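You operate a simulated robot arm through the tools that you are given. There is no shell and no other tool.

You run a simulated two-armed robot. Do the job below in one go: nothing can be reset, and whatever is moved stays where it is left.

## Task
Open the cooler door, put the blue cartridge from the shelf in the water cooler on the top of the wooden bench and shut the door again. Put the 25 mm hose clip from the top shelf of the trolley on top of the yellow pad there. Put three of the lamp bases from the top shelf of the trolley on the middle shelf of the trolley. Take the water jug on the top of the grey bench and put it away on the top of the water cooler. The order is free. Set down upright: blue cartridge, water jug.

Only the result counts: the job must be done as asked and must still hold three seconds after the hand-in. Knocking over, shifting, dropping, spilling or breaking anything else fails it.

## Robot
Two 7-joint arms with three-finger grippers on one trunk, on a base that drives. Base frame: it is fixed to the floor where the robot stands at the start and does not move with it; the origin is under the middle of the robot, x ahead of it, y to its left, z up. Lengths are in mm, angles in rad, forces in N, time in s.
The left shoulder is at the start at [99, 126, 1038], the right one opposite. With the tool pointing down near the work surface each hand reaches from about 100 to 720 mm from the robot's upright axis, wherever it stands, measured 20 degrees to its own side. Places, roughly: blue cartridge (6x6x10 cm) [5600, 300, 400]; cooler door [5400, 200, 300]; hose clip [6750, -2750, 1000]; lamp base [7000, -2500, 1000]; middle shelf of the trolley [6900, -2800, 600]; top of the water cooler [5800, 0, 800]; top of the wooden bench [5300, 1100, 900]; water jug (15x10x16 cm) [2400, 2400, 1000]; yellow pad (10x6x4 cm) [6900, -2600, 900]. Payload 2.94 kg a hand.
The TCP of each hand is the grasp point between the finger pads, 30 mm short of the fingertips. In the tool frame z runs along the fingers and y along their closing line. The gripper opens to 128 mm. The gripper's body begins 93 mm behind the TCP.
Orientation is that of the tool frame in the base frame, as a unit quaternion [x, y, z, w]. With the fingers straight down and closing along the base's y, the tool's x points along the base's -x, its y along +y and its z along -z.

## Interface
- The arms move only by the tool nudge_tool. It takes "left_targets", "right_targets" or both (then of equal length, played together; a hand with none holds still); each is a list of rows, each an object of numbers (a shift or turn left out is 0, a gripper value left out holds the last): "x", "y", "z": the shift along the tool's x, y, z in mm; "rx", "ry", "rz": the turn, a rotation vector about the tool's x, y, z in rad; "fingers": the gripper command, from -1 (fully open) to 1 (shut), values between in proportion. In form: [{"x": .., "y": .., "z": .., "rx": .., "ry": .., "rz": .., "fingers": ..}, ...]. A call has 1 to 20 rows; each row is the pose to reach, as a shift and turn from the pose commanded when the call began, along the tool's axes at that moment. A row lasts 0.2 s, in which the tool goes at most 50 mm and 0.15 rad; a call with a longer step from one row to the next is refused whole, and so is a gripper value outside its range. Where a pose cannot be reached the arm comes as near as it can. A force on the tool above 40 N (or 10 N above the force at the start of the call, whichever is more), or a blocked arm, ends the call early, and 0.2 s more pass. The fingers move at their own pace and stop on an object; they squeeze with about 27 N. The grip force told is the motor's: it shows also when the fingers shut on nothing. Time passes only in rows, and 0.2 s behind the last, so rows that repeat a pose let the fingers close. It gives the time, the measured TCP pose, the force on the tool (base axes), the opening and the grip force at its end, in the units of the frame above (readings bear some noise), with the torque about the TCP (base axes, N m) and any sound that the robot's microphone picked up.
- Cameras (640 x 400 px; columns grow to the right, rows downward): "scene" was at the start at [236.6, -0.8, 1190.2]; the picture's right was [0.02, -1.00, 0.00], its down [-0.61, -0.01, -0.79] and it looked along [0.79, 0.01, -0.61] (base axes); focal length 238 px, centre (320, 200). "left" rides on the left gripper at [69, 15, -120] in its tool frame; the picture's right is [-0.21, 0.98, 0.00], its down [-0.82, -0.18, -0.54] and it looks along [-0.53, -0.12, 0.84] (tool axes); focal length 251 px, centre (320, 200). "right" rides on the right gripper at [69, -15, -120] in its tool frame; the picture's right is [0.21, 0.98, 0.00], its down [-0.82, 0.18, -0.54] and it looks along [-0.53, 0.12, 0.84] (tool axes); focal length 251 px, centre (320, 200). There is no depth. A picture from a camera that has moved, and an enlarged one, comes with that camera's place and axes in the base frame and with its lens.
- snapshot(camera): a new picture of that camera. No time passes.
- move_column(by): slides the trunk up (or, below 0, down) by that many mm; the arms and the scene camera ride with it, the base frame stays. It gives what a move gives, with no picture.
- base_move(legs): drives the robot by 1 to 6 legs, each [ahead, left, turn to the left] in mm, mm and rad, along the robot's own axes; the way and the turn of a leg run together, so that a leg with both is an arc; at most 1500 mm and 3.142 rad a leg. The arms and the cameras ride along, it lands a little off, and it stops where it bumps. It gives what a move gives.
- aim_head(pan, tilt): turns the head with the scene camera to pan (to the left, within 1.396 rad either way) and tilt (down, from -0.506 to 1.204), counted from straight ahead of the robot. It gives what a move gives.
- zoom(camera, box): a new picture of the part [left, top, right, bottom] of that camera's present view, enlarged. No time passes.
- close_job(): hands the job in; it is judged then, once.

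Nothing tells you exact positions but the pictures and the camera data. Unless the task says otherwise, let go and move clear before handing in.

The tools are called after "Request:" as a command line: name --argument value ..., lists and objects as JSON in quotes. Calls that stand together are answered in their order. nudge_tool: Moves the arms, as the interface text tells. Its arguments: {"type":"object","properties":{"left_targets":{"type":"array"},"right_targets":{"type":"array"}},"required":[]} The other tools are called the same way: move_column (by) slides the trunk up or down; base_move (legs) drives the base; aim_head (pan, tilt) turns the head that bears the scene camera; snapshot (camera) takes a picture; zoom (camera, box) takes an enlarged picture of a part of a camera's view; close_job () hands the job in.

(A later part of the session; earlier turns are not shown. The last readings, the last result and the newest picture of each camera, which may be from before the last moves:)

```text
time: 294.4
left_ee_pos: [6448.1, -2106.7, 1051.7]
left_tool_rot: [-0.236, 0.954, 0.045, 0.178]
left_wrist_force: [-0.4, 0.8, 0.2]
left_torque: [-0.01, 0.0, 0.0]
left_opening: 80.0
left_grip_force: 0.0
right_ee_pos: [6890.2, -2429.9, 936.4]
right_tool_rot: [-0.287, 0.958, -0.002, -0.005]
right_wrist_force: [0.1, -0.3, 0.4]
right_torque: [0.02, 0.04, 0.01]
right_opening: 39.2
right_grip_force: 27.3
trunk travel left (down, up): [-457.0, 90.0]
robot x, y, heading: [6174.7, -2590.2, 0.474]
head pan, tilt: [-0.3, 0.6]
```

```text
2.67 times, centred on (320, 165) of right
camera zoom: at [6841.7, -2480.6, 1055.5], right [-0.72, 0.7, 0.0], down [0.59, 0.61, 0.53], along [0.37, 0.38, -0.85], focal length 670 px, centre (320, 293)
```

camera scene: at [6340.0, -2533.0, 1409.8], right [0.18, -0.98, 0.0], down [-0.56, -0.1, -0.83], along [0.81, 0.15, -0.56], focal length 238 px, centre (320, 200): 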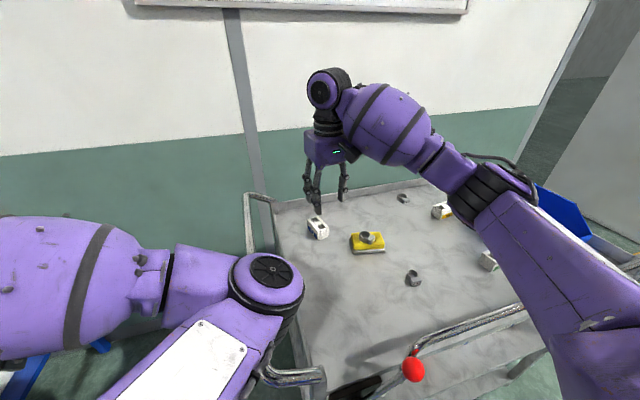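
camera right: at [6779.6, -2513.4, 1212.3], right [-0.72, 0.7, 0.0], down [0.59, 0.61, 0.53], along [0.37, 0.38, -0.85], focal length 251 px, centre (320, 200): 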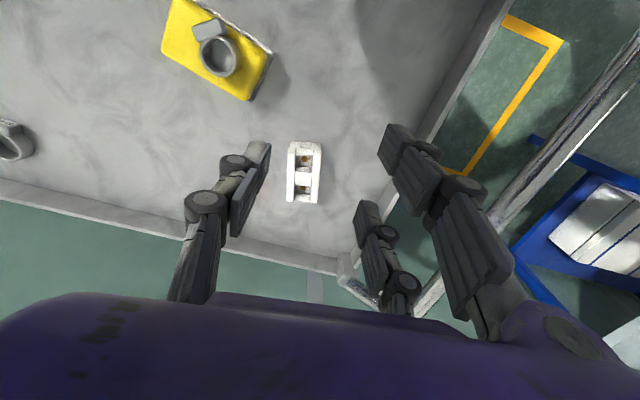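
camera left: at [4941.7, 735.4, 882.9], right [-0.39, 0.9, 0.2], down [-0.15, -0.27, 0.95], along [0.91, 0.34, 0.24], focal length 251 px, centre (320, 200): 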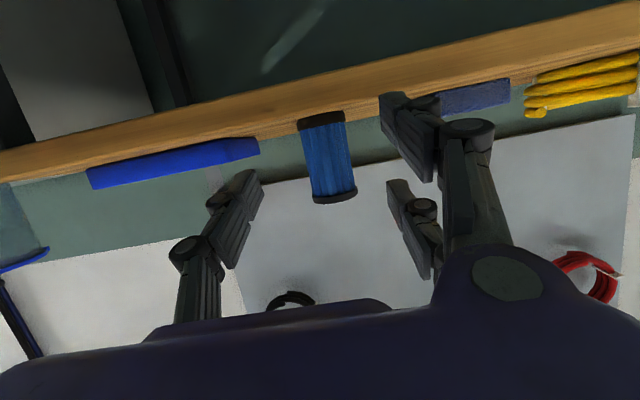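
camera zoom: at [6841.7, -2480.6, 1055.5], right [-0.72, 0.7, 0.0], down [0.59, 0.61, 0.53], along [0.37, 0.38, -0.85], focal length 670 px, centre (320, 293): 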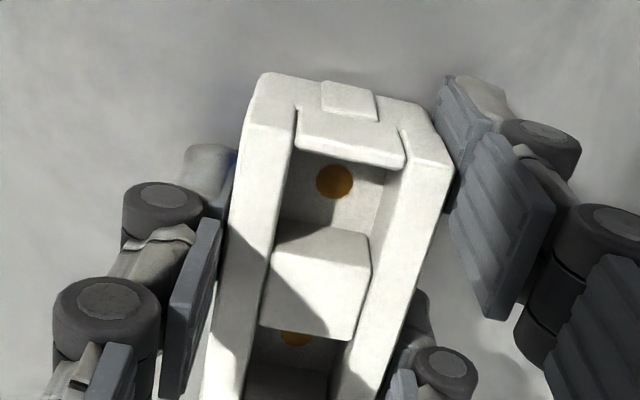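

Gripped, but to set it down upright under the top shelf I want the hand pitched forward. I release, pitch the hand 0.95 rad about the block, and regrip.

Request:
nudge_tool --right_targets '[{"fingers": 0.3}, {"fingers": 0.15}, {"fingers": 0.0}, {"ry": -0.13, "z": -3}, {"ry": -0.26, "z": -3}, {"ry": -0.39, "z": -3}, {"ry": -0.52, "z": -3}, {"ry": -0.65, "z": -3}, {"ry": -0.78, "z": -3}, {"ry": -0.95, "z": -3}, {"ry": -0.95, "z": -3}]'

Request:
snapshot --camera "right"

Request:
zoom --camera "scene" --box '[240, 130, 480, 310]'

```text
refused: row 10 steps farther than a row can; nothing moved
```

```text
taken
camera right: at [6841.7, -2480.6, 1055.5], right [-0.72, 0.7, 0.0], down [0.59, 0.61, 0.53], along [0.37, 0.38, -0.85], focal length 251 px, centre (320, 200)
```

right: 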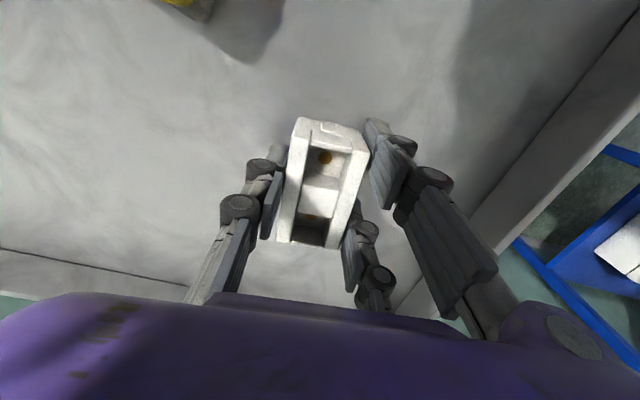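

```text
2.22 times, centred on (360, 220) of scene
camera zoom: at [6340.0, -2532.6, 1409.7], right [0.18, -0.98, 0.0], down [-0.56, -0.1, -0.83], along [0.81, 0.15, -0.56], focal length 528 px, centre (231, 156)
```

zoom: 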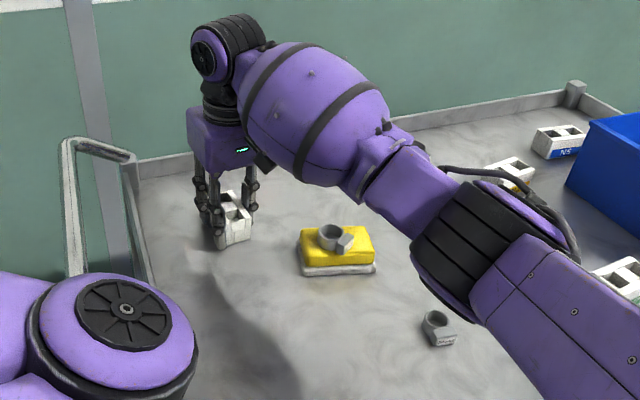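

Request:
nudge_tool --right_targets '[{"fingers": 0.3}, {"fingers": 0.15}, {"fingers": 0.0}, {"ry": -0.13, "z": -3}, {"ry": -0.26, "z": -3}, {"ry": -0.39, "z": -3}, {"ry": -0.52, "z": -3}, {"ry": -0.65, "z": -3}, {"ry": -0.78, "z": -3}, {"ry": -0.9, "z": -3}, {"ry": -0.95, "z": -3}, {"ry": -0.95, "z": -3}]'

Request:
snapshot --camera "right"

Request:
zoom --camera "scene" --box '[240, 130, 480, 310]'

```text
time: 297.0
left_ee_pos: [6447.9, -2106.8, 1053.6]
left_tool_rot: [-0.236, 0.954, 0.044, 0.179]
left_wrist_force: [0.1, 0.3, 0.6]
left_torque: [0.01, 0.03, -0.03]
left_opening: 79.9
left_grip_force: 0.0
right_ee_pos: [6888.9, -2428.3, 940.2]
right_tool_rot: [-0.256, 0.853, 0.13, 0.437]
right_wrist_force: [-7.3, 6.4, 16.6]
right_torque: [0.65, 0.68, -0.05]
right_opening: 76.8
right_grip_force: 6.7
trunk travel left (down, up): [-457.0, 90.0]
robot x, y, heading: [6177.5, -2583.8, 0.48]
head pan, tilt: [-0.3, 0.6]
```

```text
taken
camera right: at [6781.8, -2518.1, 954.2], right [-0.64, 0.75, -0.17], down [-0.06, 0.17, 0.98], along [0.76, 0.64, -0.06], focal length 251 px, centre (320, 200)
```

right: 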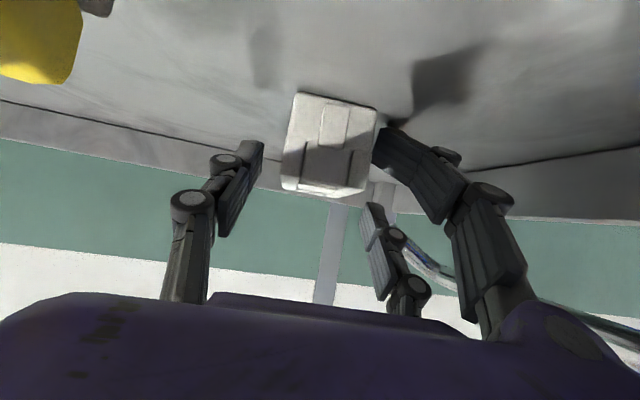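

```text
2.22 times, centred on (360, 220) of scene
camera zoom: at [6337.4, -2532.1, 1410.1], right [0.18, -0.98, 0.0], down [-0.55, -0.1, -0.83], along [0.81, 0.15, -0.56], focal length 528 px, centre (231, 156)
```

zoom: 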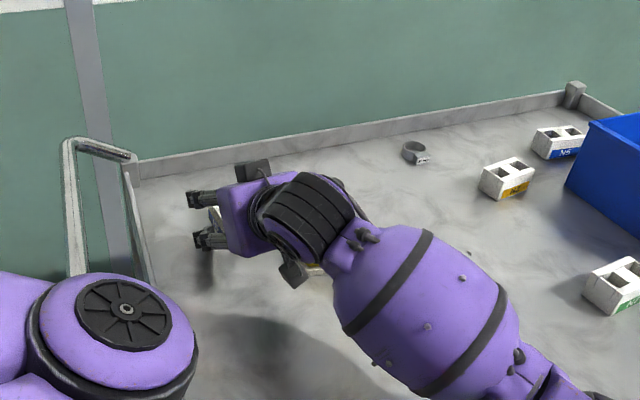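

The block is slightly skewed against one finger. I open wider, yaw the hand 0.2 rad right to match the block, and look again.

Request:
nudge_tool --right_targets '[{"fingers": -0.3}, {"fingers": -0.5}, {"fingers": -0.5, "rx": 0.08, "rz": 0.058}, {"rx": 0.163, "rz": 0.116}, {"rx": 0.163, "rz": 0.116}]'

Request:
snapshot --camera "right"

Request:
zoom --camera "scene" --box '[240, 130, 480, 310]'

```text
time: 298.2
left_ee_pos: [6448.7, -2106.8, 1052.4]
left_tool_rot: [-0.235, 0.955, 0.045, 0.177]
left_wrist_force: [0.4, -0.5, 0.1]
left_torque: [0.07, -0.02, 0.02]
left_opening: 80.1
left_grip_force: 0.0
right_ee_pos: [6889.7, -2430.9, 938.7]
right_tool_rot: [-0.169, 0.875, 0.084, 0.446]
right_wrist_force: [-0.4, -1.6, 1.8]
right_torque: [0.0, 0.07, 0.04]
right_opening: 100.6
right_grip_force: 0.3
trunk travel left (down, up): [-457.0, 90.0]
robot x, y, heading: [6174.4, -2587.9, 0.479]
head pan, tilt: [-0.3, 0.6]
```

```text
taken
camera right: at [6767.7, -2496.6, 952.3], right [-0.48, 0.86, -0.18], down [-0.02, 0.19, 0.98], along [0.88, 0.48, -0.07], focal length 251 px, centre (320, 200)
```

right: 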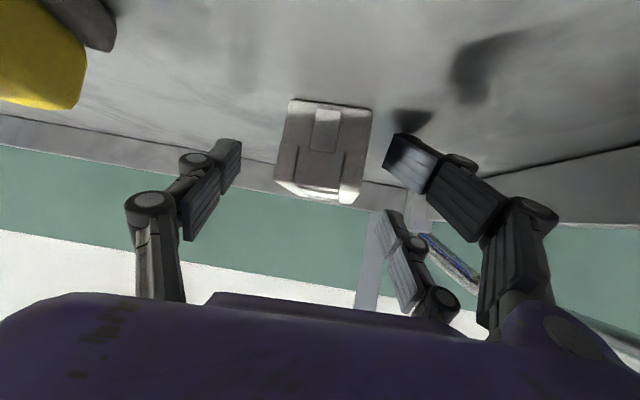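

```text
2.22 times, centred on (360, 220) of scene
camera zoom: at [6339.7, -2533.2, 1409.8], right [0.18, -0.98, 0.0], down [-0.56, -0.1, -0.83], along [0.81, 0.15, -0.56], focal length 528 px, centre (231, 156)
```

zoom: 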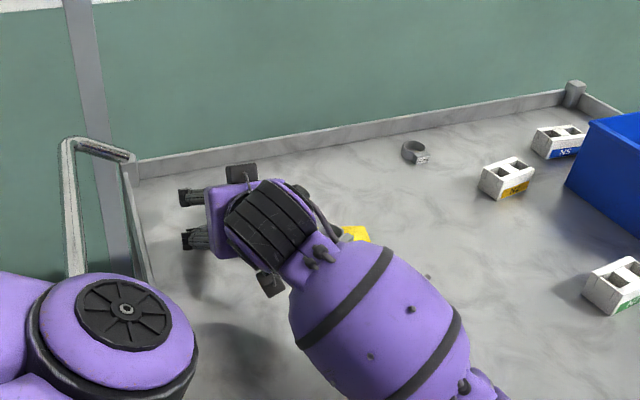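

Forces are gone and the block is square between the fingers. Closing now.

Request:
nudge_tool --right_targets '[{"fingers": -0.1}, {"fingers": 0.2}, {"fingers": 0.35}, {"fingers": 0.5}, {"fingers": 1}, {"fingers": 1}]'

Request:
nudge_tool --right_targets '[{"x": -4, "z": -3}, {"x": -8, "z": -6}, {"x": -16, "z": -12}, {"x": -24, "z": -17}, {"x": -24, "z": -17}]'

Request:
snapshot --camera "right"

```text
time: 299.6
left_ee_pos: [6444.6, -2107.9, 1054.6]
left_tool_rot: [-0.235, 0.954, 0.044, 0.18]
left_wrist_force: [0.6, 1.0, -0.3]
left_torque: [-0.02, -0.01, -0.03]
left_opening: 79.9
left_grip_force: 0.1
right_ee_pos: [6886.5, -2431.1, 945.0]
right_tool_rot: [-0.169, 0.872, 0.086, 0.451]
right_wrist_force: [-12.0, -3.0, 34.7]
right_torque: [0.59, 1.03, 0.19]
right_opening: 47.3
right_grip_force: 26.9
trunk travel left (down, up): [-457.0, 90.0]
robot x, y, heading: [6176.2, -2586.9, 0.478]
head pan, tilt: [-0.3, 0.6]
```

```text
time: 300.8
left_ee_pos: [6448.7, -2107.3, 1052.5]
left_tool_rot: [-0.235, 0.955, 0.045, 0.178]
left_wrist_force: [0.1, 0.3, -0.3]
left_torque: [-0.02, 0.01, -0.02]
left_opening: 80.0
left_grip_force: 0.1
right_ee_pos: [6890.7, -2429.2, 967.7]
right_tool_rot: [-0.17, 0.875, 0.084, 0.445]
right_wrist_force: [0.0, -0.1, -0.7]
right_torque: [0.05, 0.02, 0.0]
right_opening: 38.6
right_grip_force: 27.2
trunk travel left (down, up): [-457.0, 90.0]
robot x, y, heading: [6175.7, -2584.4, 0.478]
head pan, tilt: [-0.3, 0.6]
```

```text
taken
camera right: at [6768.4, -2495.6, 981.6], right [-0.48, 0.86, -0.18], down [-0.02, 0.19, 0.98], along [0.88, 0.48, -0.07], focal length 251 px, centre (320, 200)
```

right: 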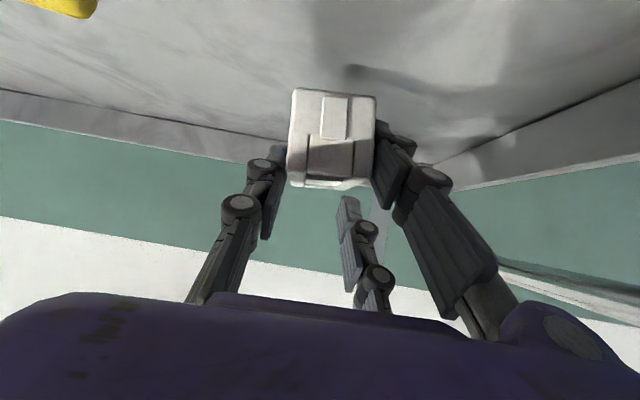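

The lamp base is held and lifted. I raise it higher, back away from the trolley and look at the middle shelf.

Request:
nudge_tool --right_targets '[{"x": -16, "z": -12}, {"x": -32, "z": -24}, {"x": -48, "z": -35}, {"x": -64.6, "z": -47}, {"x": -64.6, "z": -47}]'

Request:
base_move --legs '[[-520, 0, 0], [0, -190, 0]]'

Request:
aim_head --pan -0.15 --tilt 0.6

Request:
snapshot --camera "scene"

Request:
snapshot --camera "right"

```text
time: 302.0
left_ee_pos: [6448.9, -2106.5, 1053.5]
left_tool_rot: [-0.236, 0.954, 0.045, 0.177]
left_wrist_force: [0.0, 0.0, -0.9]
left_torque: [0.0, 0.02, 0.0]
left_opening: 80.0
left_grip_force: 0.1
right_ee_pos: [6889.7, -2430.0, 1047.7]
right_tool_rot: [-0.17, 0.875, 0.084, 0.445]
right_wrist_force: [0.5, -0.2, -1.2]
right_torque: [-0.02, 0.02, 0.0]
right_opening: 38.2
right_grip_force: 26.8
trunk travel left (down, up): [-457.0, 90.0]
robot x, y, heading: [6181.6, -2587.3, 0.48]
head pan, tilt: [-0.3, 0.6]
```

```text
time: 307.0
left_ee_pos: [6069.7, -2518.7, 1051.1]
left_tool_rot: [-0.236, 0.954, 0.044, 0.177]
left_wrist_force: [0.3, 0.1, 0.2]
left_torque: [0.0, -0.02, -0.01]
left_opening: 79.9
left_grip_force: 0.1
right_ee_pos: [6511.1, -2840.1, 1048.7]
right_tool_rot: [-0.169, 0.875, 0.084, 0.445]
right_wrist_force: [0.5, -0.4, -0.1]
right_torque: [0.01, 0.01, 0.01]
right_opening: 38.4
right_grip_force: 27.2
trunk travel left (down, up): [-457.0, 90.0]
robot x, y, heading: [5796.7, -2999.4, 0.48]
head pan, tilt: [-0.3, 0.6]
```

```text
time: 307.7
left_ee_pos: [6070.2, -2518.6, 1052.1]
left_tool_rot: [-0.235, 0.954, 0.045, 0.178]
left_wrist_force: [0.9, -0.6, 0.8]
left_torque: [0.0, 0.01, -0.01]
left_opening: 80.0
left_grip_force: 0.0
right_ee_pos: [6512.5, -2840.9, 1047.5]
right_tool_rot: [-0.171, 0.875, 0.085, 0.445]
right_wrist_force: [0.3, 0.9, -0.8]
right_torque: [-0.05, 0.0, 0.03]
right_opening: 38.1
right_grip_force: 27.2
trunk travel left (down, up): [-457.0, 90.0]
robot x, y, heading: [5799.1, -3001.7, 0.477]
head pan, tilt: [-0.15, 0.6]
```

```text
taken
camera scene: at [5958.4, -2931.6, 1409.7], right [0.32, -0.95, 0.0], down [-0.54, -0.18, -0.83], along [0.78, 0.27, -0.56], focal length 238 px, centre (320, 200)
```

scene: 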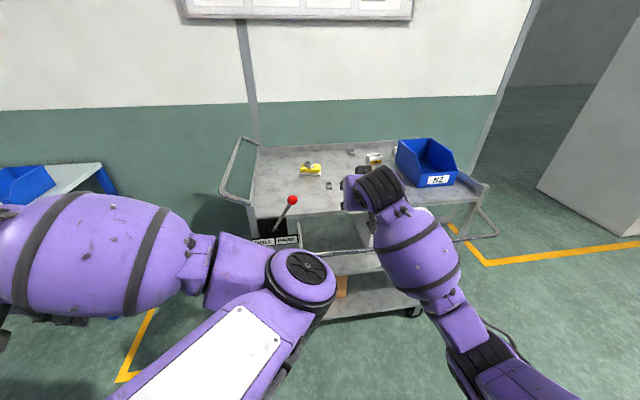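

```text
taken
camera right: at [6390.2, -2907.5, 1062.0], right [-0.48, 0.86, -0.18], down [-0.03, 0.19, 0.98], along [0.88, 0.48, -0.07], focal length 251 px, centre (320, 200)
```

right: 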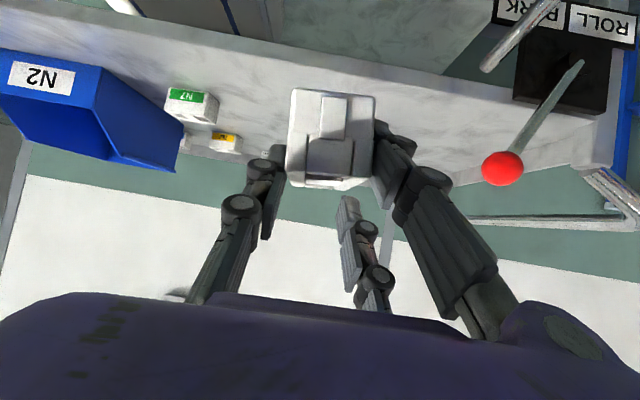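

The rail in front of the trolley looks different from here; I zoom in to check it before moving on.

Request:
zoom --camera "scene" --box '[210, 120, 510, 320]'

Request:
zoom --camera "scene" --box '[280, 140, 400, 240]'

```text
2.00 times, centred on (360, 220) of scene
camera zoom: at [5958.4, -2931.6, 1409.7], right [0.32, -0.95, 0.0], down [-0.54, -0.18, -0.83], along [0.78, 0.27, -0.56], focal length 475 px, centre (240, 160)
```

zoom: 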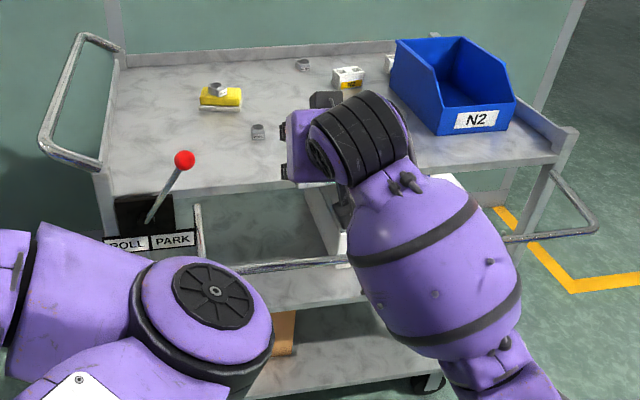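

```text
4.00 times, centred on (340, 190) of scene
camera zoom: at [5958.4, -2931.6, 1409.7], right [0.32, -0.95, 0.0], down [-0.54, -0.18, -0.83], along [0.78, 0.27, -0.56], focal length 950 px, centre (240, 240)
```

zoom: 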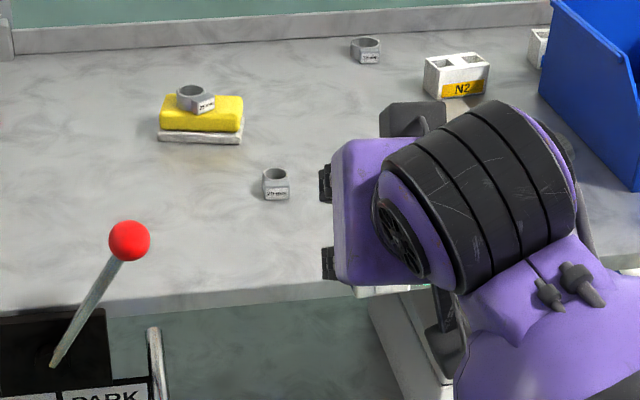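

I see that the trolley's fold-up side handle, which stood upright before, now hangs outward — my hand must have caught its end while backing out. I'll fold it back up with the left hand. First I raise the right hand (with the lamp base) and turn the left tool straight down.

Request:
nudge_tool --right_targets '[{"x": -18, "z": -13}, {"x": -36, "z": -26}, {"x": -54, "z": -40}, {"x": -72.7, "z": -53}, {"x": -72.7, "z": -53}]' --left_targets '[{"ry": 0.12}, {"ry": 0.24}, {"ry": 0.36}, {"ry": 0.36}, {"ry": 0.36}]'

Request:
nudge_tool --left_targets '[{"rz": 0.14}, {"rz": 0.28}, {"rz": 0.42}, {"rz": 0.56}, {"rz": 0.7}, {"rz": 0.84}, {"rz": 0.98}, {"rz": 1.12}, {"rz": 1.26}, {"rz": 1.4}, {"rz": 1.54}, {"rz": 1.57}]'

Request:
snapshot --camera "scene"

```text
time: 308.9
left_ee_pos: [6070.3, -2518.1, 1053.7]
left_tool_rot: [-0.24, 0.971, 0.002, 0.003]
left_wrist_force: [-0.5, 0.5, 0.3]
left_torque: [0.02, 0.01, -0.02]
left_opening: 80.1
left_grip_force: 0.0
right_ee_pos: [6510.4, -2840.0, 1138.6]
right_tool_rot: [-0.171, 0.875, 0.085, 0.445]
right_wrist_force: [-1.0, -0.3, -0.6]
right_torque: [0.01, 0.0, 0.02]
right_opening: 38.3
right_grip_force: 26.9
trunk travel left (down, up): [-457.0, 90.0]
robot x, y, heading: [5796.9, -2995.6, 0.478]
head pan, tilt: [-0.15, 0.6]
```

```text
time: 311.5
left_ee_pos: [6069.8, -2518.0, 1052.5]
left_tool_rot: [0.517, 0.856, 0.003, 0.001]
left_wrist_force: [0.3, -0.2, 0.8]
left_torque: [0.0, -0.01, 0.02]
left_opening: 79.9
left_grip_force: 0.1
right_ee_pos: [6512.1, -2841.0, 1137.3]
right_tool_rot: [-0.17, 0.875, 0.084, 0.446]
right_wrist_force: [0.6, 0.5, -1.4]
right_torque: [0.01, -0.01, 0.0]
right_opening: 38.3
right_grip_force: 27.0
trunk travel left (down, up): [-457.0, 90.0]
robot x, y, heading: [5796.0, -2998.3, 0.48]
head pan, tilt: [-0.15, 0.6]
```

```text
taken
camera scene: at [5958.3, -2931.4, 1409.7], right [0.32, -0.95, 0.0], down [-0.53, -0.18, -0.83], along [0.78, 0.27, -0.56], focal length 238 px, centre (320, 200)
```

scene: 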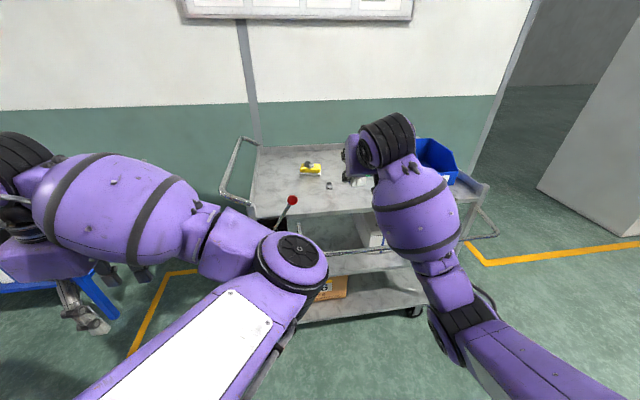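

Now I move the base right by 400 mm so the left hand comes in front of the fallen handle.

Request:
base_move --legs '[[0, -420, 0]]'

Request:
aim_head --pan 0.35 --tilt 0.75

Request:
snapshot --camera "scene"

Request:
snapshot --camera "left"

```text
time: 315.7
left_ee_pos: [6264.1, -2893.5, 1052.0]
left_tool_rot: [0.517, 0.856, 0.003, 0.001]
left_wrist_force: [0.2, 0.9, 0.3]
left_torque: [0.03, 0.0, 0.0]
left_opening: 79.9
left_grip_force: 0.0
right_ee_pos: [6706.5, -3216.0, 1137.0]
right_tool_rot: [-0.17, 0.875, 0.085, 0.446]
right_wrist_force: [0.0, 0.3, -0.3]
right_torque: [0.01, 0.04, -0.01]
right_opening: 38.1
right_grip_force: 27.6
trunk travel left (down, up): [-457.0, 90.0]
robot x, y, heading: [5991.3, -3372.7, 0.479]
head pan, tilt: [-0.15, 0.6]
```

```text
time: 316.6
left_ee_pos: [6266.3, -2894.7, 1053.2]
left_tool_rot: [0.517, 0.856, 0.003, 0.001]
left_wrist_force: [-1.0, 0.3, 0.3]
left_torque: [0.06, 0.01, -0.04]
left_opening: 80.0
left_grip_force: 0.1
right_ee_pos: [6705.5, -3215.9, 1138.1]
right_tool_rot: [-0.17, 0.875, 0.085, 0.444]
right_wrist_force: [-0.2, -0.2, -0.7]
right_torque: [0.01, -0.02, 0.0]
right_opening: 38.3
right_grip_force: 26.7
trunk travel left (down, up): [-457.0, 90.0]
robot x, y, heading: [5990.9, -3374.8, 0.479]
head pan, tilt: [0.351, 0.75]
```

```text
taken
camera scene: at [6124.9, -3273.9, 1396.9], right [0.74, -0.68, 0.0], down [-0.46, -0.5, -0.73], along [0.49, 0.54, -0.68], focal length 238 px, centre (320, 200)
```

scene: 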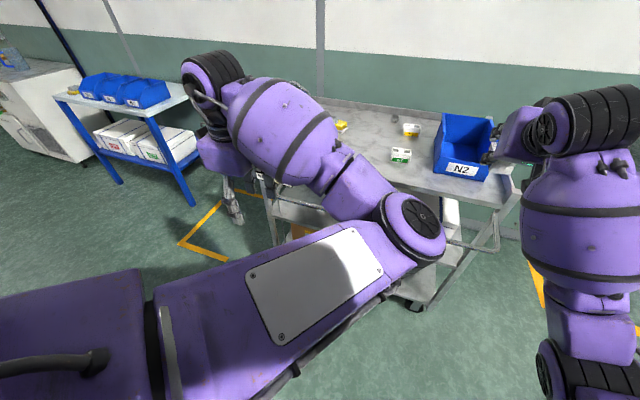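

```text
taken
camera left: at [6244.9, -2825.3, 1172.5], right [0.96, 0.27, 0.01], down [0.22, -0.81, 0.54], along [0.15, -0.52, -0.84], focal length 251 px, centre (320, 200)
```

left: 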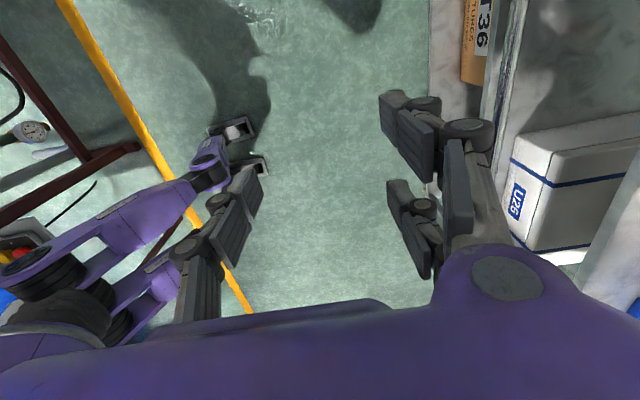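

Request:
zoom --camera "left" --box '[400, 0, 640, 150]'

Request:
zoom --camera "scene" --box '[220, 90, 560, 300]'

```text
2.67 times, centred on (520, 75) of left
camera zoom: at [6244.9, -2825.3, 1172.5], right [0.96, 0.27, 0.01], down [0.22, -0.81, 0.54], along [0.15, -0.52, -0.84], focal length 670 px, centre (-213, 533)
```

zoom: 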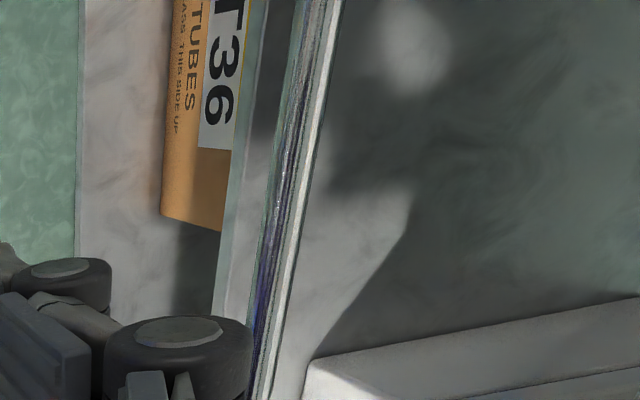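

```text
1.88 times, centred on (390, 195) of scene
camera zoom: at [6124.9, -3273.9, 1396.9], right [0.74, -0.68, 0.0], down [-0.46, -0.5, -0.73], along [0.49, 0.54, -0.68], focal length 447 px, centre (188, 209)
```

zoom: 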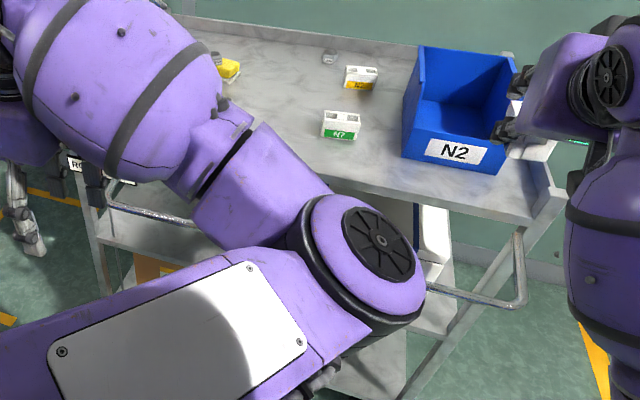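

The fallen handle bar is at about u≈4465, z≈888, along w. I drive 120 mm forward and bring the left hand (turned 90°, so it closes across the bar) above it.

Request:
base_move --legs '[[120, 0, 0]]'

Request:
nudge_tool --left_targets '[{"y": 25}, {"y": 50}, {"y": 73}, {"y": 73}]'

Request:
snapshot --camera "left"

Request:
snapshot --camera "scene"

```text
time: 317.9
left_ee_pos: [6369.7, -2839.2, 1052.2]
left_tool_rot: [0.517, 0.856, 0.004, 0.001]
left_wrist_force: [-0.1, -0.3, 0.2]
left_torque: [-0.04, 0.04, -0.04]
left_opening: 80.0
left_grip_force: 0.1
right_ee_pos: [6810.7, -3161.3, 1138.4]
right_tool_rot: [-0.171, 0.875, 0.086, 0.446]
right_wrist_force: [0.2, 0.3, -0.5]
right_torque: [0.03, 0.01, -0.01]
right_opening: 38.3
right_grip_force: 26.8
trunk travel left (down, up): [-457.0, 90.0]
robot x, y, heading: [6096.2, -3319.2, 0.475]
head pan, tilt: [0.351, 0.75]
```

```text
time: 318.9
left_ee_pos: [6435.5, -2806.3, 1053.3]
left_tool_rot: [0.517, 0.856, 0.004, 0.0]
left_wrist_force: [0.5, -0.8, 0.2]
left_torque: [-0.02, -0.01, 0.03]
left_opening: 79.9
left_grip_force: 0.1
right_ee_pos: [6810.7, -3162.7, 1137.7]
right_tool_rot: [-0.17, 0.875, 0.085, 0.446]
right_wrist_force: [0.5, 0.2, -1.2]
right_torque: [-0.04, 0.04, 0.0]
right_opening: 38.3
right_grip_force: 26.5
trunk travel left (down, up): [-457.0, 90.0]
robot x, y, heading: [6096.1, -3316.9, 0.478]
head pan, tilt: [0.351, 0.75]
```

```text
taken
camera left: at [6415.3, -2737.7, 1173.1], right [0.96, 0.27, 0.01], down [0.22, -0.81, 0.54], along [0.15, -0.52, -0.84], focal length 251 px, centre (320, 200)
```

left: 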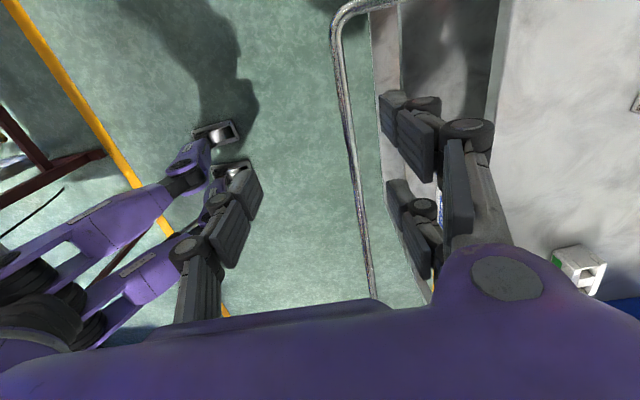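

```text
taken
camera scene: at [6229.6, -3219.9, 1396.9], right [0.74, -0.68, 0.0], down [-0.46, -0.5, -0.73], along [0.49, 0.54, -0.68], focal length 238 px, centre (320, 200)
```

scene: 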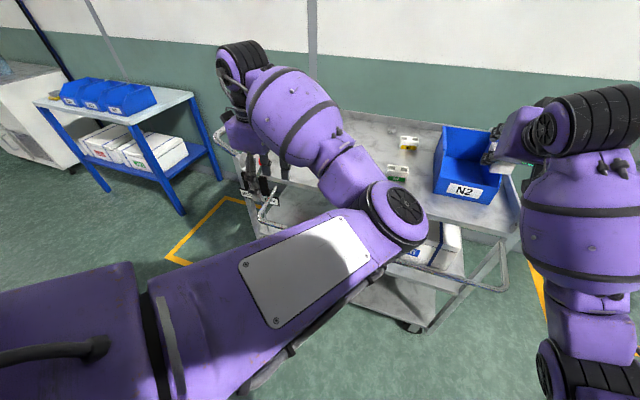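

The bar hangs horizontally at about u≈4492, z≈848 (it stood vertical before). I drive 80 mm forward, then lower the left hand over the bar.

Request:
base_move --legs '[[80, 0, 0]]'

Request:
nudge_tool --left_targets '[{"y": -25, "z": 20}, {"y": -50, "z": 45}, {"y": -50, "z": 80}, {"y": -50, "z": 115}, {"y": -50, "z": 145}, {"y": -50, "z": 145}]'

Request:
snapshot --camera "left"

Request:
snapshot --camera "scene"

```text
time: 319.9
left_ee_pos: [6505.0, -2769.8, 1052.7]
left_tool_rot: [0.517, 0.856, 0.003, 0.001]
left_wrist_force: [0.5, 0.8, -0.4]
left_torque: [-0.03, 0.06, -0.01]
left_opening: 79.8
left_grip_force: 0.0
right_ee_pos: [6880.5, -3125.9, 1137.5]
right_tool_rot: [-0.169, 0.875, 0.084, 0.446]
right_wrist_force: [-0.2, 0.3, -1.4]
right_torque: [0.05, 0.0, 0.02]
right_opening: 38.4
right_grip_force: 27.0
trunk travel left (down, up): [-457.0, 90.0]
robot x, y, heading: [6163.9, -3283.2, 0.478]
head pan, tilt: [0.351, 0.75]
```

```text
time: 321.3
left_ee_pos: [6462.1, -2792.5, 907.6]
left_tool_rot: [0.517, 0.856, 0.005, 0.001]
left_wrist_force: [0.5, -0.2, -0.3]
left_torque: [0.02, -0.01, 0.04]
left_opening: 79.8
left_grip_force: 0.0
right_ee_pos: [6879.9, -3125.4, 1137.0]
right_tool_rot: [-0.17, 0.875, 0.085, 0.446]
right_wrist_force: [-0.3, -0.3, -1.5]
right_torque: [0.02, 0.03, 0.01]
right_opening: 38.3
right_grip_force: 26.7
trunk travel left (down, up): [-457.0, 90.0]
robot x, y, heading: [6168.9, -3284.3, 0.477]
head pan, tilt: [0.351, 0.75]
```

```text
taken
camera left: at [6442.4, -2724.6, 1027.7], right [0.96, 0.27, 0.01], down [0.22, -0.81, 0.54], along [0.15, -0.52, -0.84], focal length 251 px, centre (320, 200)
```

left: 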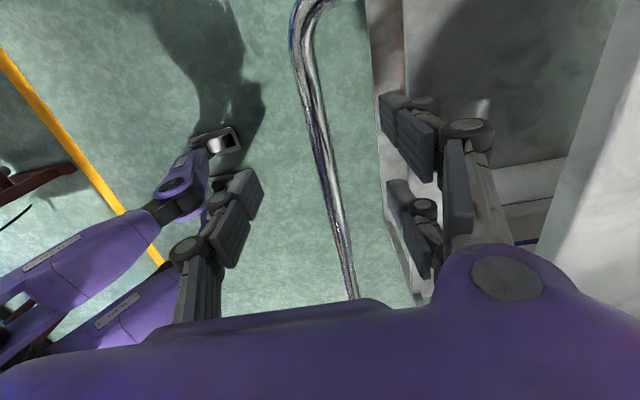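

```text
taken
camera scene: at [6300.0, -3183.7, 1396.9], right [0.74, -0.68, 0.0], down [-0.46, -0.5, -0.73], along [0.49, 0.54, -0.68], focal length 238 px, centre (320, 200)
```

scene: 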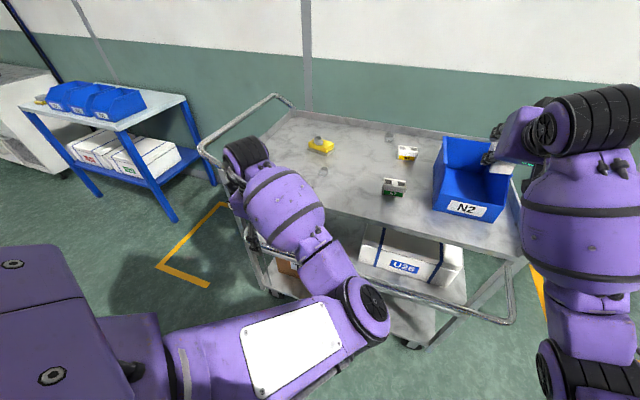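

The bar lies between the open fingers. I lower the last 58 mm and close on it.

Request:
nudge_tool --left_targets '[{"y": 3, "z": 20}, {"y": 5, "z": 40}, {"y": 5, "z": 55}, {"y": 5, "z": 55, "fingers": 0.2}, {"y": 5, "z": 55, "fingers": 0.5}, {"y": 5, "z": 55, "fingers": 0.7}, {"y": 5, "z": 55, "fingers": 1}, {"y": 5, "z": 55, "fingers": 1}]'

Request:
snapshot --camera "left"

```text
time: 323.1
left_ee_pos: [6464.7, -2791.7, 851.4]
left_tool_rot: [0.516, 0.857, 0.002, 0.002]
left_wrist_force: [-11.8, -6.7, -4.0]
left_torque: [0.05, 0.14, -1.27]
left_opening: 14.7
left_grip_force: 41.0
right_ee_pos: [6880.0, -3125.3, 1138.5]
right_tool_rot: [-0.169, 0.875, 0.085, 0.446]
right_wrist_force: [0.5, 0.1, -0.5]
right_torque: [-0.03, -0.01, -0.01]
right_opening: 38.4
right_grip_force: 26.9
trunk travel left (down, up): [-457.0, 90.0]
robot x, y, heading: [6169.8, -3280.8, 0.477]
head pan, tilt: [0.351, 0.75]
```

```text
taken
camera left: at [6444.8, -2722.5, 972.0], right [0.96, 0.27, 0.0], down [0.22, -0.81, 0.54], along [0.15, -0.52, -0.84], focal length 251 px, centre (320, 200)
```

left: 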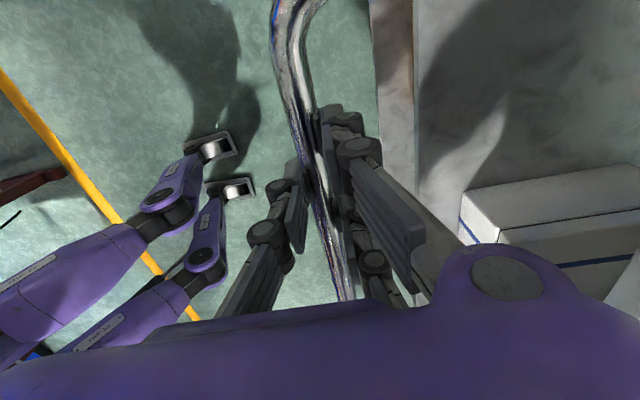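

The bar is gripped. I lift it along its arc about the hinge at the trolley side, first to ~30°.

Request:
nudge_tool --left_targets '[{"y": 0.3, "z": -10}, {"y": 1.3, "z": -19.7}, {"y": 3, "z": -29.5}, {"y": 5.1, "z": -39.1}, {"y": 8, "z": -48.5}, {"y": 11.5, "z": -57.8}, {"y": 15.5, "z": -66.8}, {"y": 20.2, "z": -75.5}]'

Request:
snapshot --camera "scene"

Request:
snapshot --camera "left"

```text
time: 323.9
left_ee_pos: [6460.6, -2791.7, 875.7]
left_tool_rot: [0.514, 0.858, -0.005, -0.001]
left_wrist_force: [-14.9, -9.7, -2.1]
left_torque: [0.85, 0.4, -1.41]
left_opening: 15.3
left_grip_force: 41.3
right_ee_pos: [6880.9, -3124.3, 1137.6]
right_tool_rot: [-0.169, 0.875, 0.085, 0.446]
right_wrist_force: [-0.2, -0.3, -1.8]
right_torque: [0.0, -0.02, 0.02]
right_opening: 38.1
right_grip_force: 26.7
trunk travel left (down, up): [-457.0, 90.0]
robot x, y, heading: [6166.7, -3285.2, 0.479]
head pan, tilt: [0.351, 0.75]
stopped in row 3 (left hand): the force on the tool passed its limit at 42 N (the readings are from after the stop); the commanded pose is now the measured one
```

```text
taken
camera scene: at [6300.8, -3184.4, 1398.4], right [0.73, -0.69, 0.0], down [-0.46, -0.49, -0.74], along [0.51, 0.54, -0.67], focal length 238 px, centre (320, 200)
```

scene: 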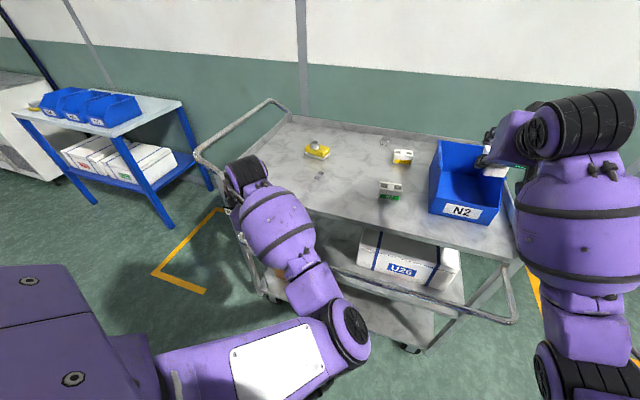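

```text
taken
camera left: at [6443.9, -2722.3, 994.2], right [0.96, 0.27, -0.01], down [0.23, -0.81, 0.54], along [0.14, -0.53, -0.84], focal length 251 px, centre (320, 200)
```

left: 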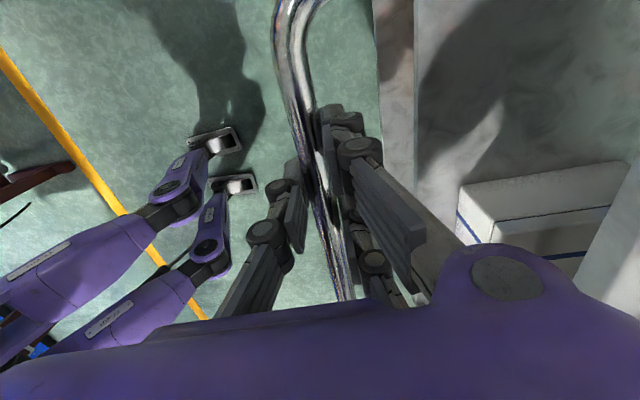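

The force came from a wrong arc: the measured motion implies the hinge at about (u 4645, z 888), radius 155, so the handle originally leaned at ≈76°. I continue along the corrected arc.

Request:
nudge_tool --left_targets '[{"y": -0.2, "z": -13}, {"y": 0.2, "z": -25.8}, {"y": 2, "z": -39.2}, {"y": 4.9, "z": -52.4}, {"y": 9, "z": -65.3}, {"y": 14.1, "z": -77.8}, {"y": 20.4, "z": -89.8}, {"y": 27.6, "z": -101.2}]'

Request:
snapshot --camera "scene"

```text
time: 325.7
left_ee_pos: [6492.1, -2777.0, 973.3]
left_tool_rot: [0.516, 0.857, -0.003, 0.0]
left_wrist_force: [15.6, 9.8, -19.7]
left_torque: [-0.06, -0.24, -1.66]
left_opening: 15.1
left_grip_force: 41.5
right_ee_pos: [6883.7, -3123.3, 1134.6]
right_tool_rot: [-0.17, 0.876, 0.084, 0.444]
right_wrist_force: [0.3, -0.8, -1.2]
right_torque: [0.02, 0.01, 0.01]
right_opening: 38.3
right_grip_force: 27.0
trunk travel left (down, up): [-457.0, 90.0]
robot x, y, heading: [6165.4, -3284.1, 0.473]
head pan, tilt: [0.351, 0.75]
```

```text
taken
camera scene: at [6303.0, -3180.9, 1396.2], right [0.74, -0.68, 0.0], down [-0.46, -0.5, -0.73], along [0.49, 0.54, -0.68], focal length 238 px, centre (320, 200)
```

scene: 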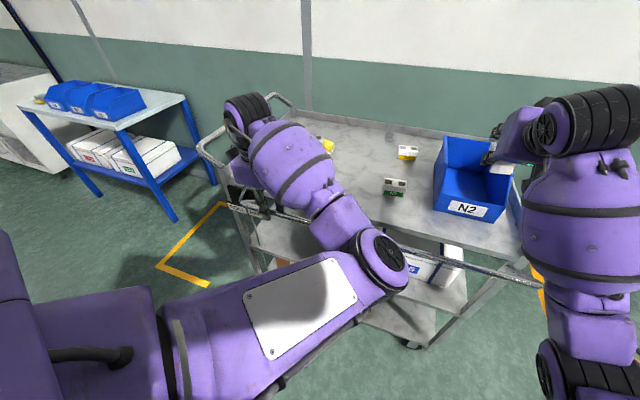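

The bar follows; refitting gives hinge ≈(4624, 883), radius 134, meaning it originally stood practically vertical. Continuing to 80°.

Request:
nudge_tool --left_targets '[{"y": 10, "z": -3}, {"y": 19.9, "z": -8.8}, {"y": 29.2, "z": -16}, {"y": 39, "z": -22.1}, {"y": 49.4, "z": -27.5}, {"y": 60.2, "z": -32}, {"y": 71.3, "z": -35.5}, {"y": 82.7, "z": -38.1}]'

Request:
snapshot --camera "scene"

Request:
snapshot --camera "left"

```text
time: 327.5
left_ee_pos: [6563.4, -2740.5, 1015.8]
left_tool_rot: [0.515, 0.857, 0.0, 0.001]
left_wrist_force: [2.1, -9.6, 9.8]
left_torque: [-0.3, -0.02, -1.53]
left_opening: 14.9
left_grip_force: 40.9
right_ee_pos: [6881.3, -3126.9, 1137.4]
right_tool_rot: [-0.169, 0.875, 0.085, 0.446]
right_wrist_force: [0.5, -0.3, -1.4]
right_torque: [0.01, 0.03, -0.03]
right_opening: 38.5
right_grip_force: 27.2
trunk travel left (down, up): [-457.0, 90.0]
robot x, y, heading: [6164.5, -3281.8, 0.48]
head pan, tilt: [0.351, 0.75]
```

```text
taken
camera scene: at [6299.7, -3185.6, 1397.0], right [0.74, -0.68, 0.0], down [-0.46, -0.5, -0.73], along [0.49, 0.54, -0.68], focal length 238 px, centre (320, 200)
```

scene: 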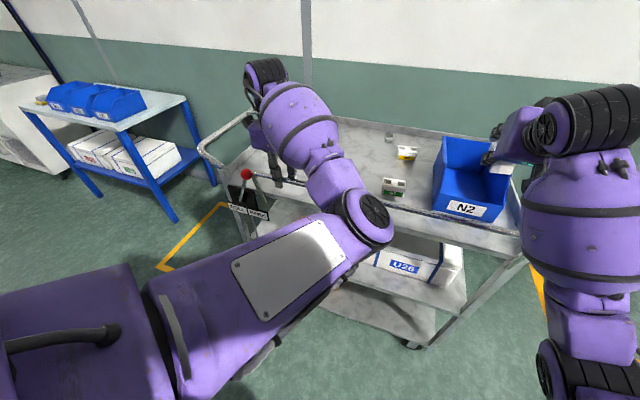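

```text
taken
camera left: at [6543.7, -2670.8, 1136.6], right [0.96, 0.27, 0.0], down [0.23, -0.81, 0.54], along [0.15, -0.52, -0.84], focal length 251 px, centre (320, 200)
```

left: 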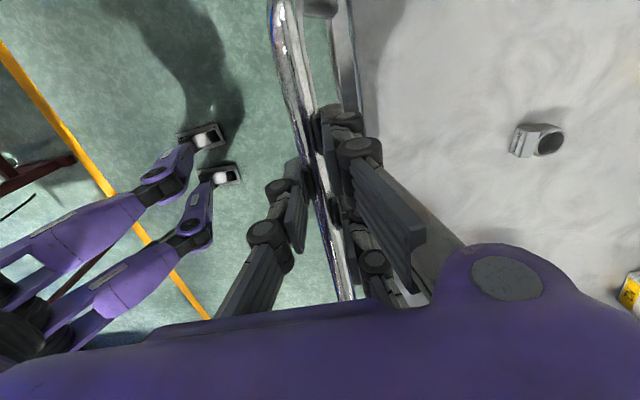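

Nearly upright. I bring it the last bit to ≈88°.

Request:
nudge_tool --left_targets '[{"y": 7, "z": -1}, {"y": 14, "z": -1.5}, {"y": 19, "z": -2}, {"y": 19, "z": -2}]'

Request:
zoom --camera "left" --box '[220, 0, 420, 150]'

```text
time: 328.5
left_ee_pos: [6580.1, -2731.6, 1017.3]
left_tool_rot: [0.516, 0.857, 0.001, 0.0]
left_wrist_force: [9.0, -6.2, 10.0]
left_torque: [-0.07, -0.09, -1.68]
left_opening: 15.1
left_grip_force: 41.8
right_ee_pos: [6881.8, -3127.0, 1137.2]
right_tool_rot: [-0.17, 0.875, 0.085, 0.445]
right_wrist_force: [-0.5, 0.0, -0.8]
right_torque: [-0.01, 0.01, 0.01]
right_opening: 38.4
right_grip_force: 27.1
trunk travel left (down, up): [-457.0, 90.0]
robot x, y, heading: [6166.3, -3279.8, 0.482]
head pan, tilt: [0.351, 0.75]
```

```text
2.67 times, centred on (320, 75) of left
camera zoom: at [6561.2, -2661.8, 1137.9], right [0.96, 0.27, 0.0], down [0.23, -0.81, 0.54], along [0.15, -0.52, -0.84], focal length 670 px, centre (320, 533)
```

zoom: 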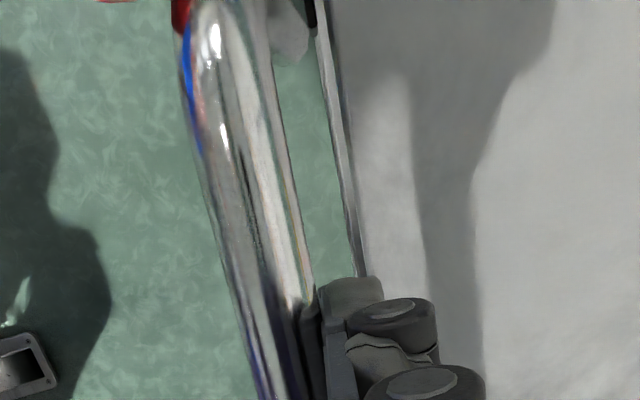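

The bar is vertical now. I nudge it gently further inward to feel for its upper stop.

Request:
nudge_tool --left_targets '[{"y": 3}, {"y": 6}, {"y": 6}]'

Request:
nudge_tool --left_targets '[{"y": 3}, {"y": 6}, {"y": 6}]'

```text
time: 329.3
left_ee_pos: [6584.7, -2728.6, 1016.5]
left_tool_rot: [0.514, 0.858, 0.0, 0.0]
left_wrist_force: [6.6, -6.3, 8.6]
left_torque: [-0.03, -0.04, -1.65]
left_opening: 15.2
left_grip_force: 41.1
right_ee_pos: [6881.2, -3127.0, 1137.8]
right_tool_rot: [-0.169, 0.875, 0.085, 0.446]
right_wrist_force: [0.2, 0.1, -1.2]
right_torque: [0.01, 0.03, -0.01]
right_opening: 38.5
right_grip_force: 27.0
trunk travel left (down, up): [-457.0, 90.0]
robot x, y, heading: [6163.3, -3283.5, 0.476]
head pan, tilt: [0.351, 0.75]
```

```text
time: 330.1
left_ee_pos: [6587.2, -2727.6, 1017.3]
left_tool_rot: [0.514, 0.858, -0.003, -0.001]
left_wrist_force: [-12.0, -22.9, 2.7]
left_torque: [0.79, 0.52, -1.3]
left_opening: 15.1
left_grip_force: 40.9
right_ee_pos: [6877.6, -3128.0, 1138.9]
right_tool_rot: [-0.17, 0.874, 0.086, 0.447]
right_wrist_force: [0.6, 0.2, -1.5]
right_torque: [-0.01, -0.01, -0.01]
right_opening: 38.2
right_grip_force: 27.0
trunk travel left (down, up): [-457.0, 90.0]
robot x, y, heading: [6166.8, -3283.8, 0.476]
head pan, tilt: [0.351, 0.75]
```

A stop is met just past vertical – that's its resting position. I relax the push and release the bar.

Request:
nudge_tool --left_targets '[{"y": -4}, {"y": -6}, {"y": -6}]'

Request:
nudge_tool --left_targets '[{"fingers": 0.75}, {"fingers": 0.7}, {"fingers": 0.6}, {"fingers": 0.4}, {"fingers": 0.1}, {"fingers": -0.2}, {"fingers": -0.2}]'

Request:
snapshot --camera "left"

Request:
snapshot --camera "scene"

```text
time: 330.9
left_ee_pos: [6586.2, -2727.1, 1016.8]
left_tool_rot: [0.515, 0.857, 0.0, 0.0]
left_wrist_force: [6.5, -7.2, 2.3]
left_torque: [-0.66, -0.43, -1.62]
left_opening: 15.1
left_grip_force: 40.8
right_ee_pos: [6881.8, -3126.3, 1137.6]
right_tool_rot: [-0.169, 0.875, 0.085, 0.445]
right_wrist_force: [-0.3, -0.2, -1.3]
right_torque: [0.02, 0.01, 0.0]
right_opening: 38.4
right_grip_force: 27.1
trunk travel left (down, up): [-457.0, 90.0]
robot x, y, heading: [6164.3, -3282.7, 0.474]
head pan, tilt: [0.351, 0.75]
```

```text
time: 332.5
left_ee_pos: [6583.5, -2726.0, 1016.0]
left_tool_rot: [0.514, 0.858, -0.001, 0.001]
left_wrist_force: [0.7, -0.4, -0.2]
left_torque: [0.01, -0.01, -0.01]
left_opening: 76.8
left_grip_force: 0.2
right_ee_pos: [6880.0, -3124.7, 1137.4]
right_tool_rot: [-0.17, 0.875, 0.085, 0.445]
right_wrist_force: [-0.3, -0.4, -1.0]
right_torque: [0.03, -0.01, -0.02]
right_opening: 38.3
right_grip_force: 26.2
trunk travel left (down, up): [-457.0, 90.0]
robot x, y, heading: [6166.3, -3279.9, 0.478]
head pan, tilt: [0.351, 0.75]
```

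```text
taken
camera left: at [6565.2, -2657.4, 1136.7], right [0.96, 0.27, 0.0], down [0.23, -0.81, 0.54], along [0.15, -0.52, -0.84], focal length 251 px, centre (320, 200)
```

left: 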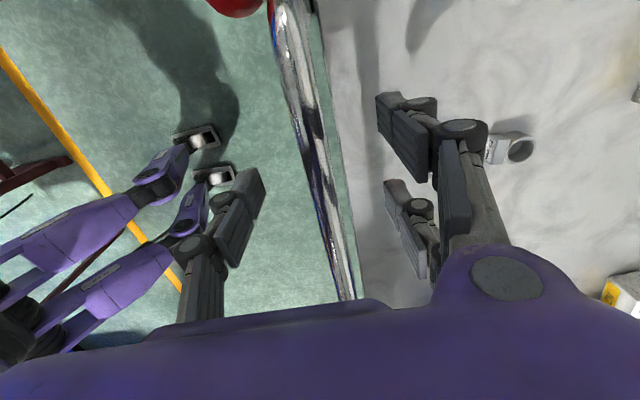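

```text
taken
camera scene: at [6299.6, -3183.5, 1396.9], right [0.74, -0.68, 0.0], down [-0.46, -0.5, -0.73], along [0.49, 0.54, -0.68], focal length 238 px, centre (320, 200)
```

scene: 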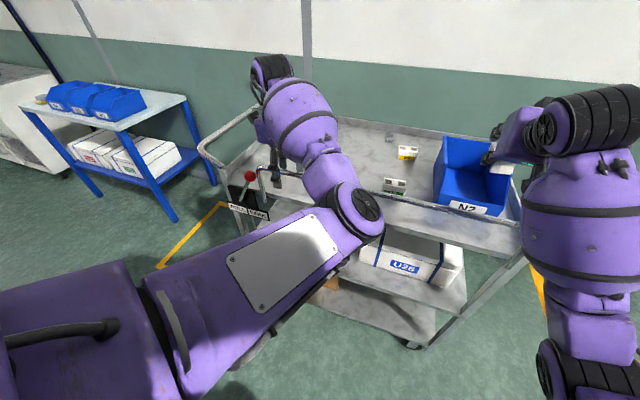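

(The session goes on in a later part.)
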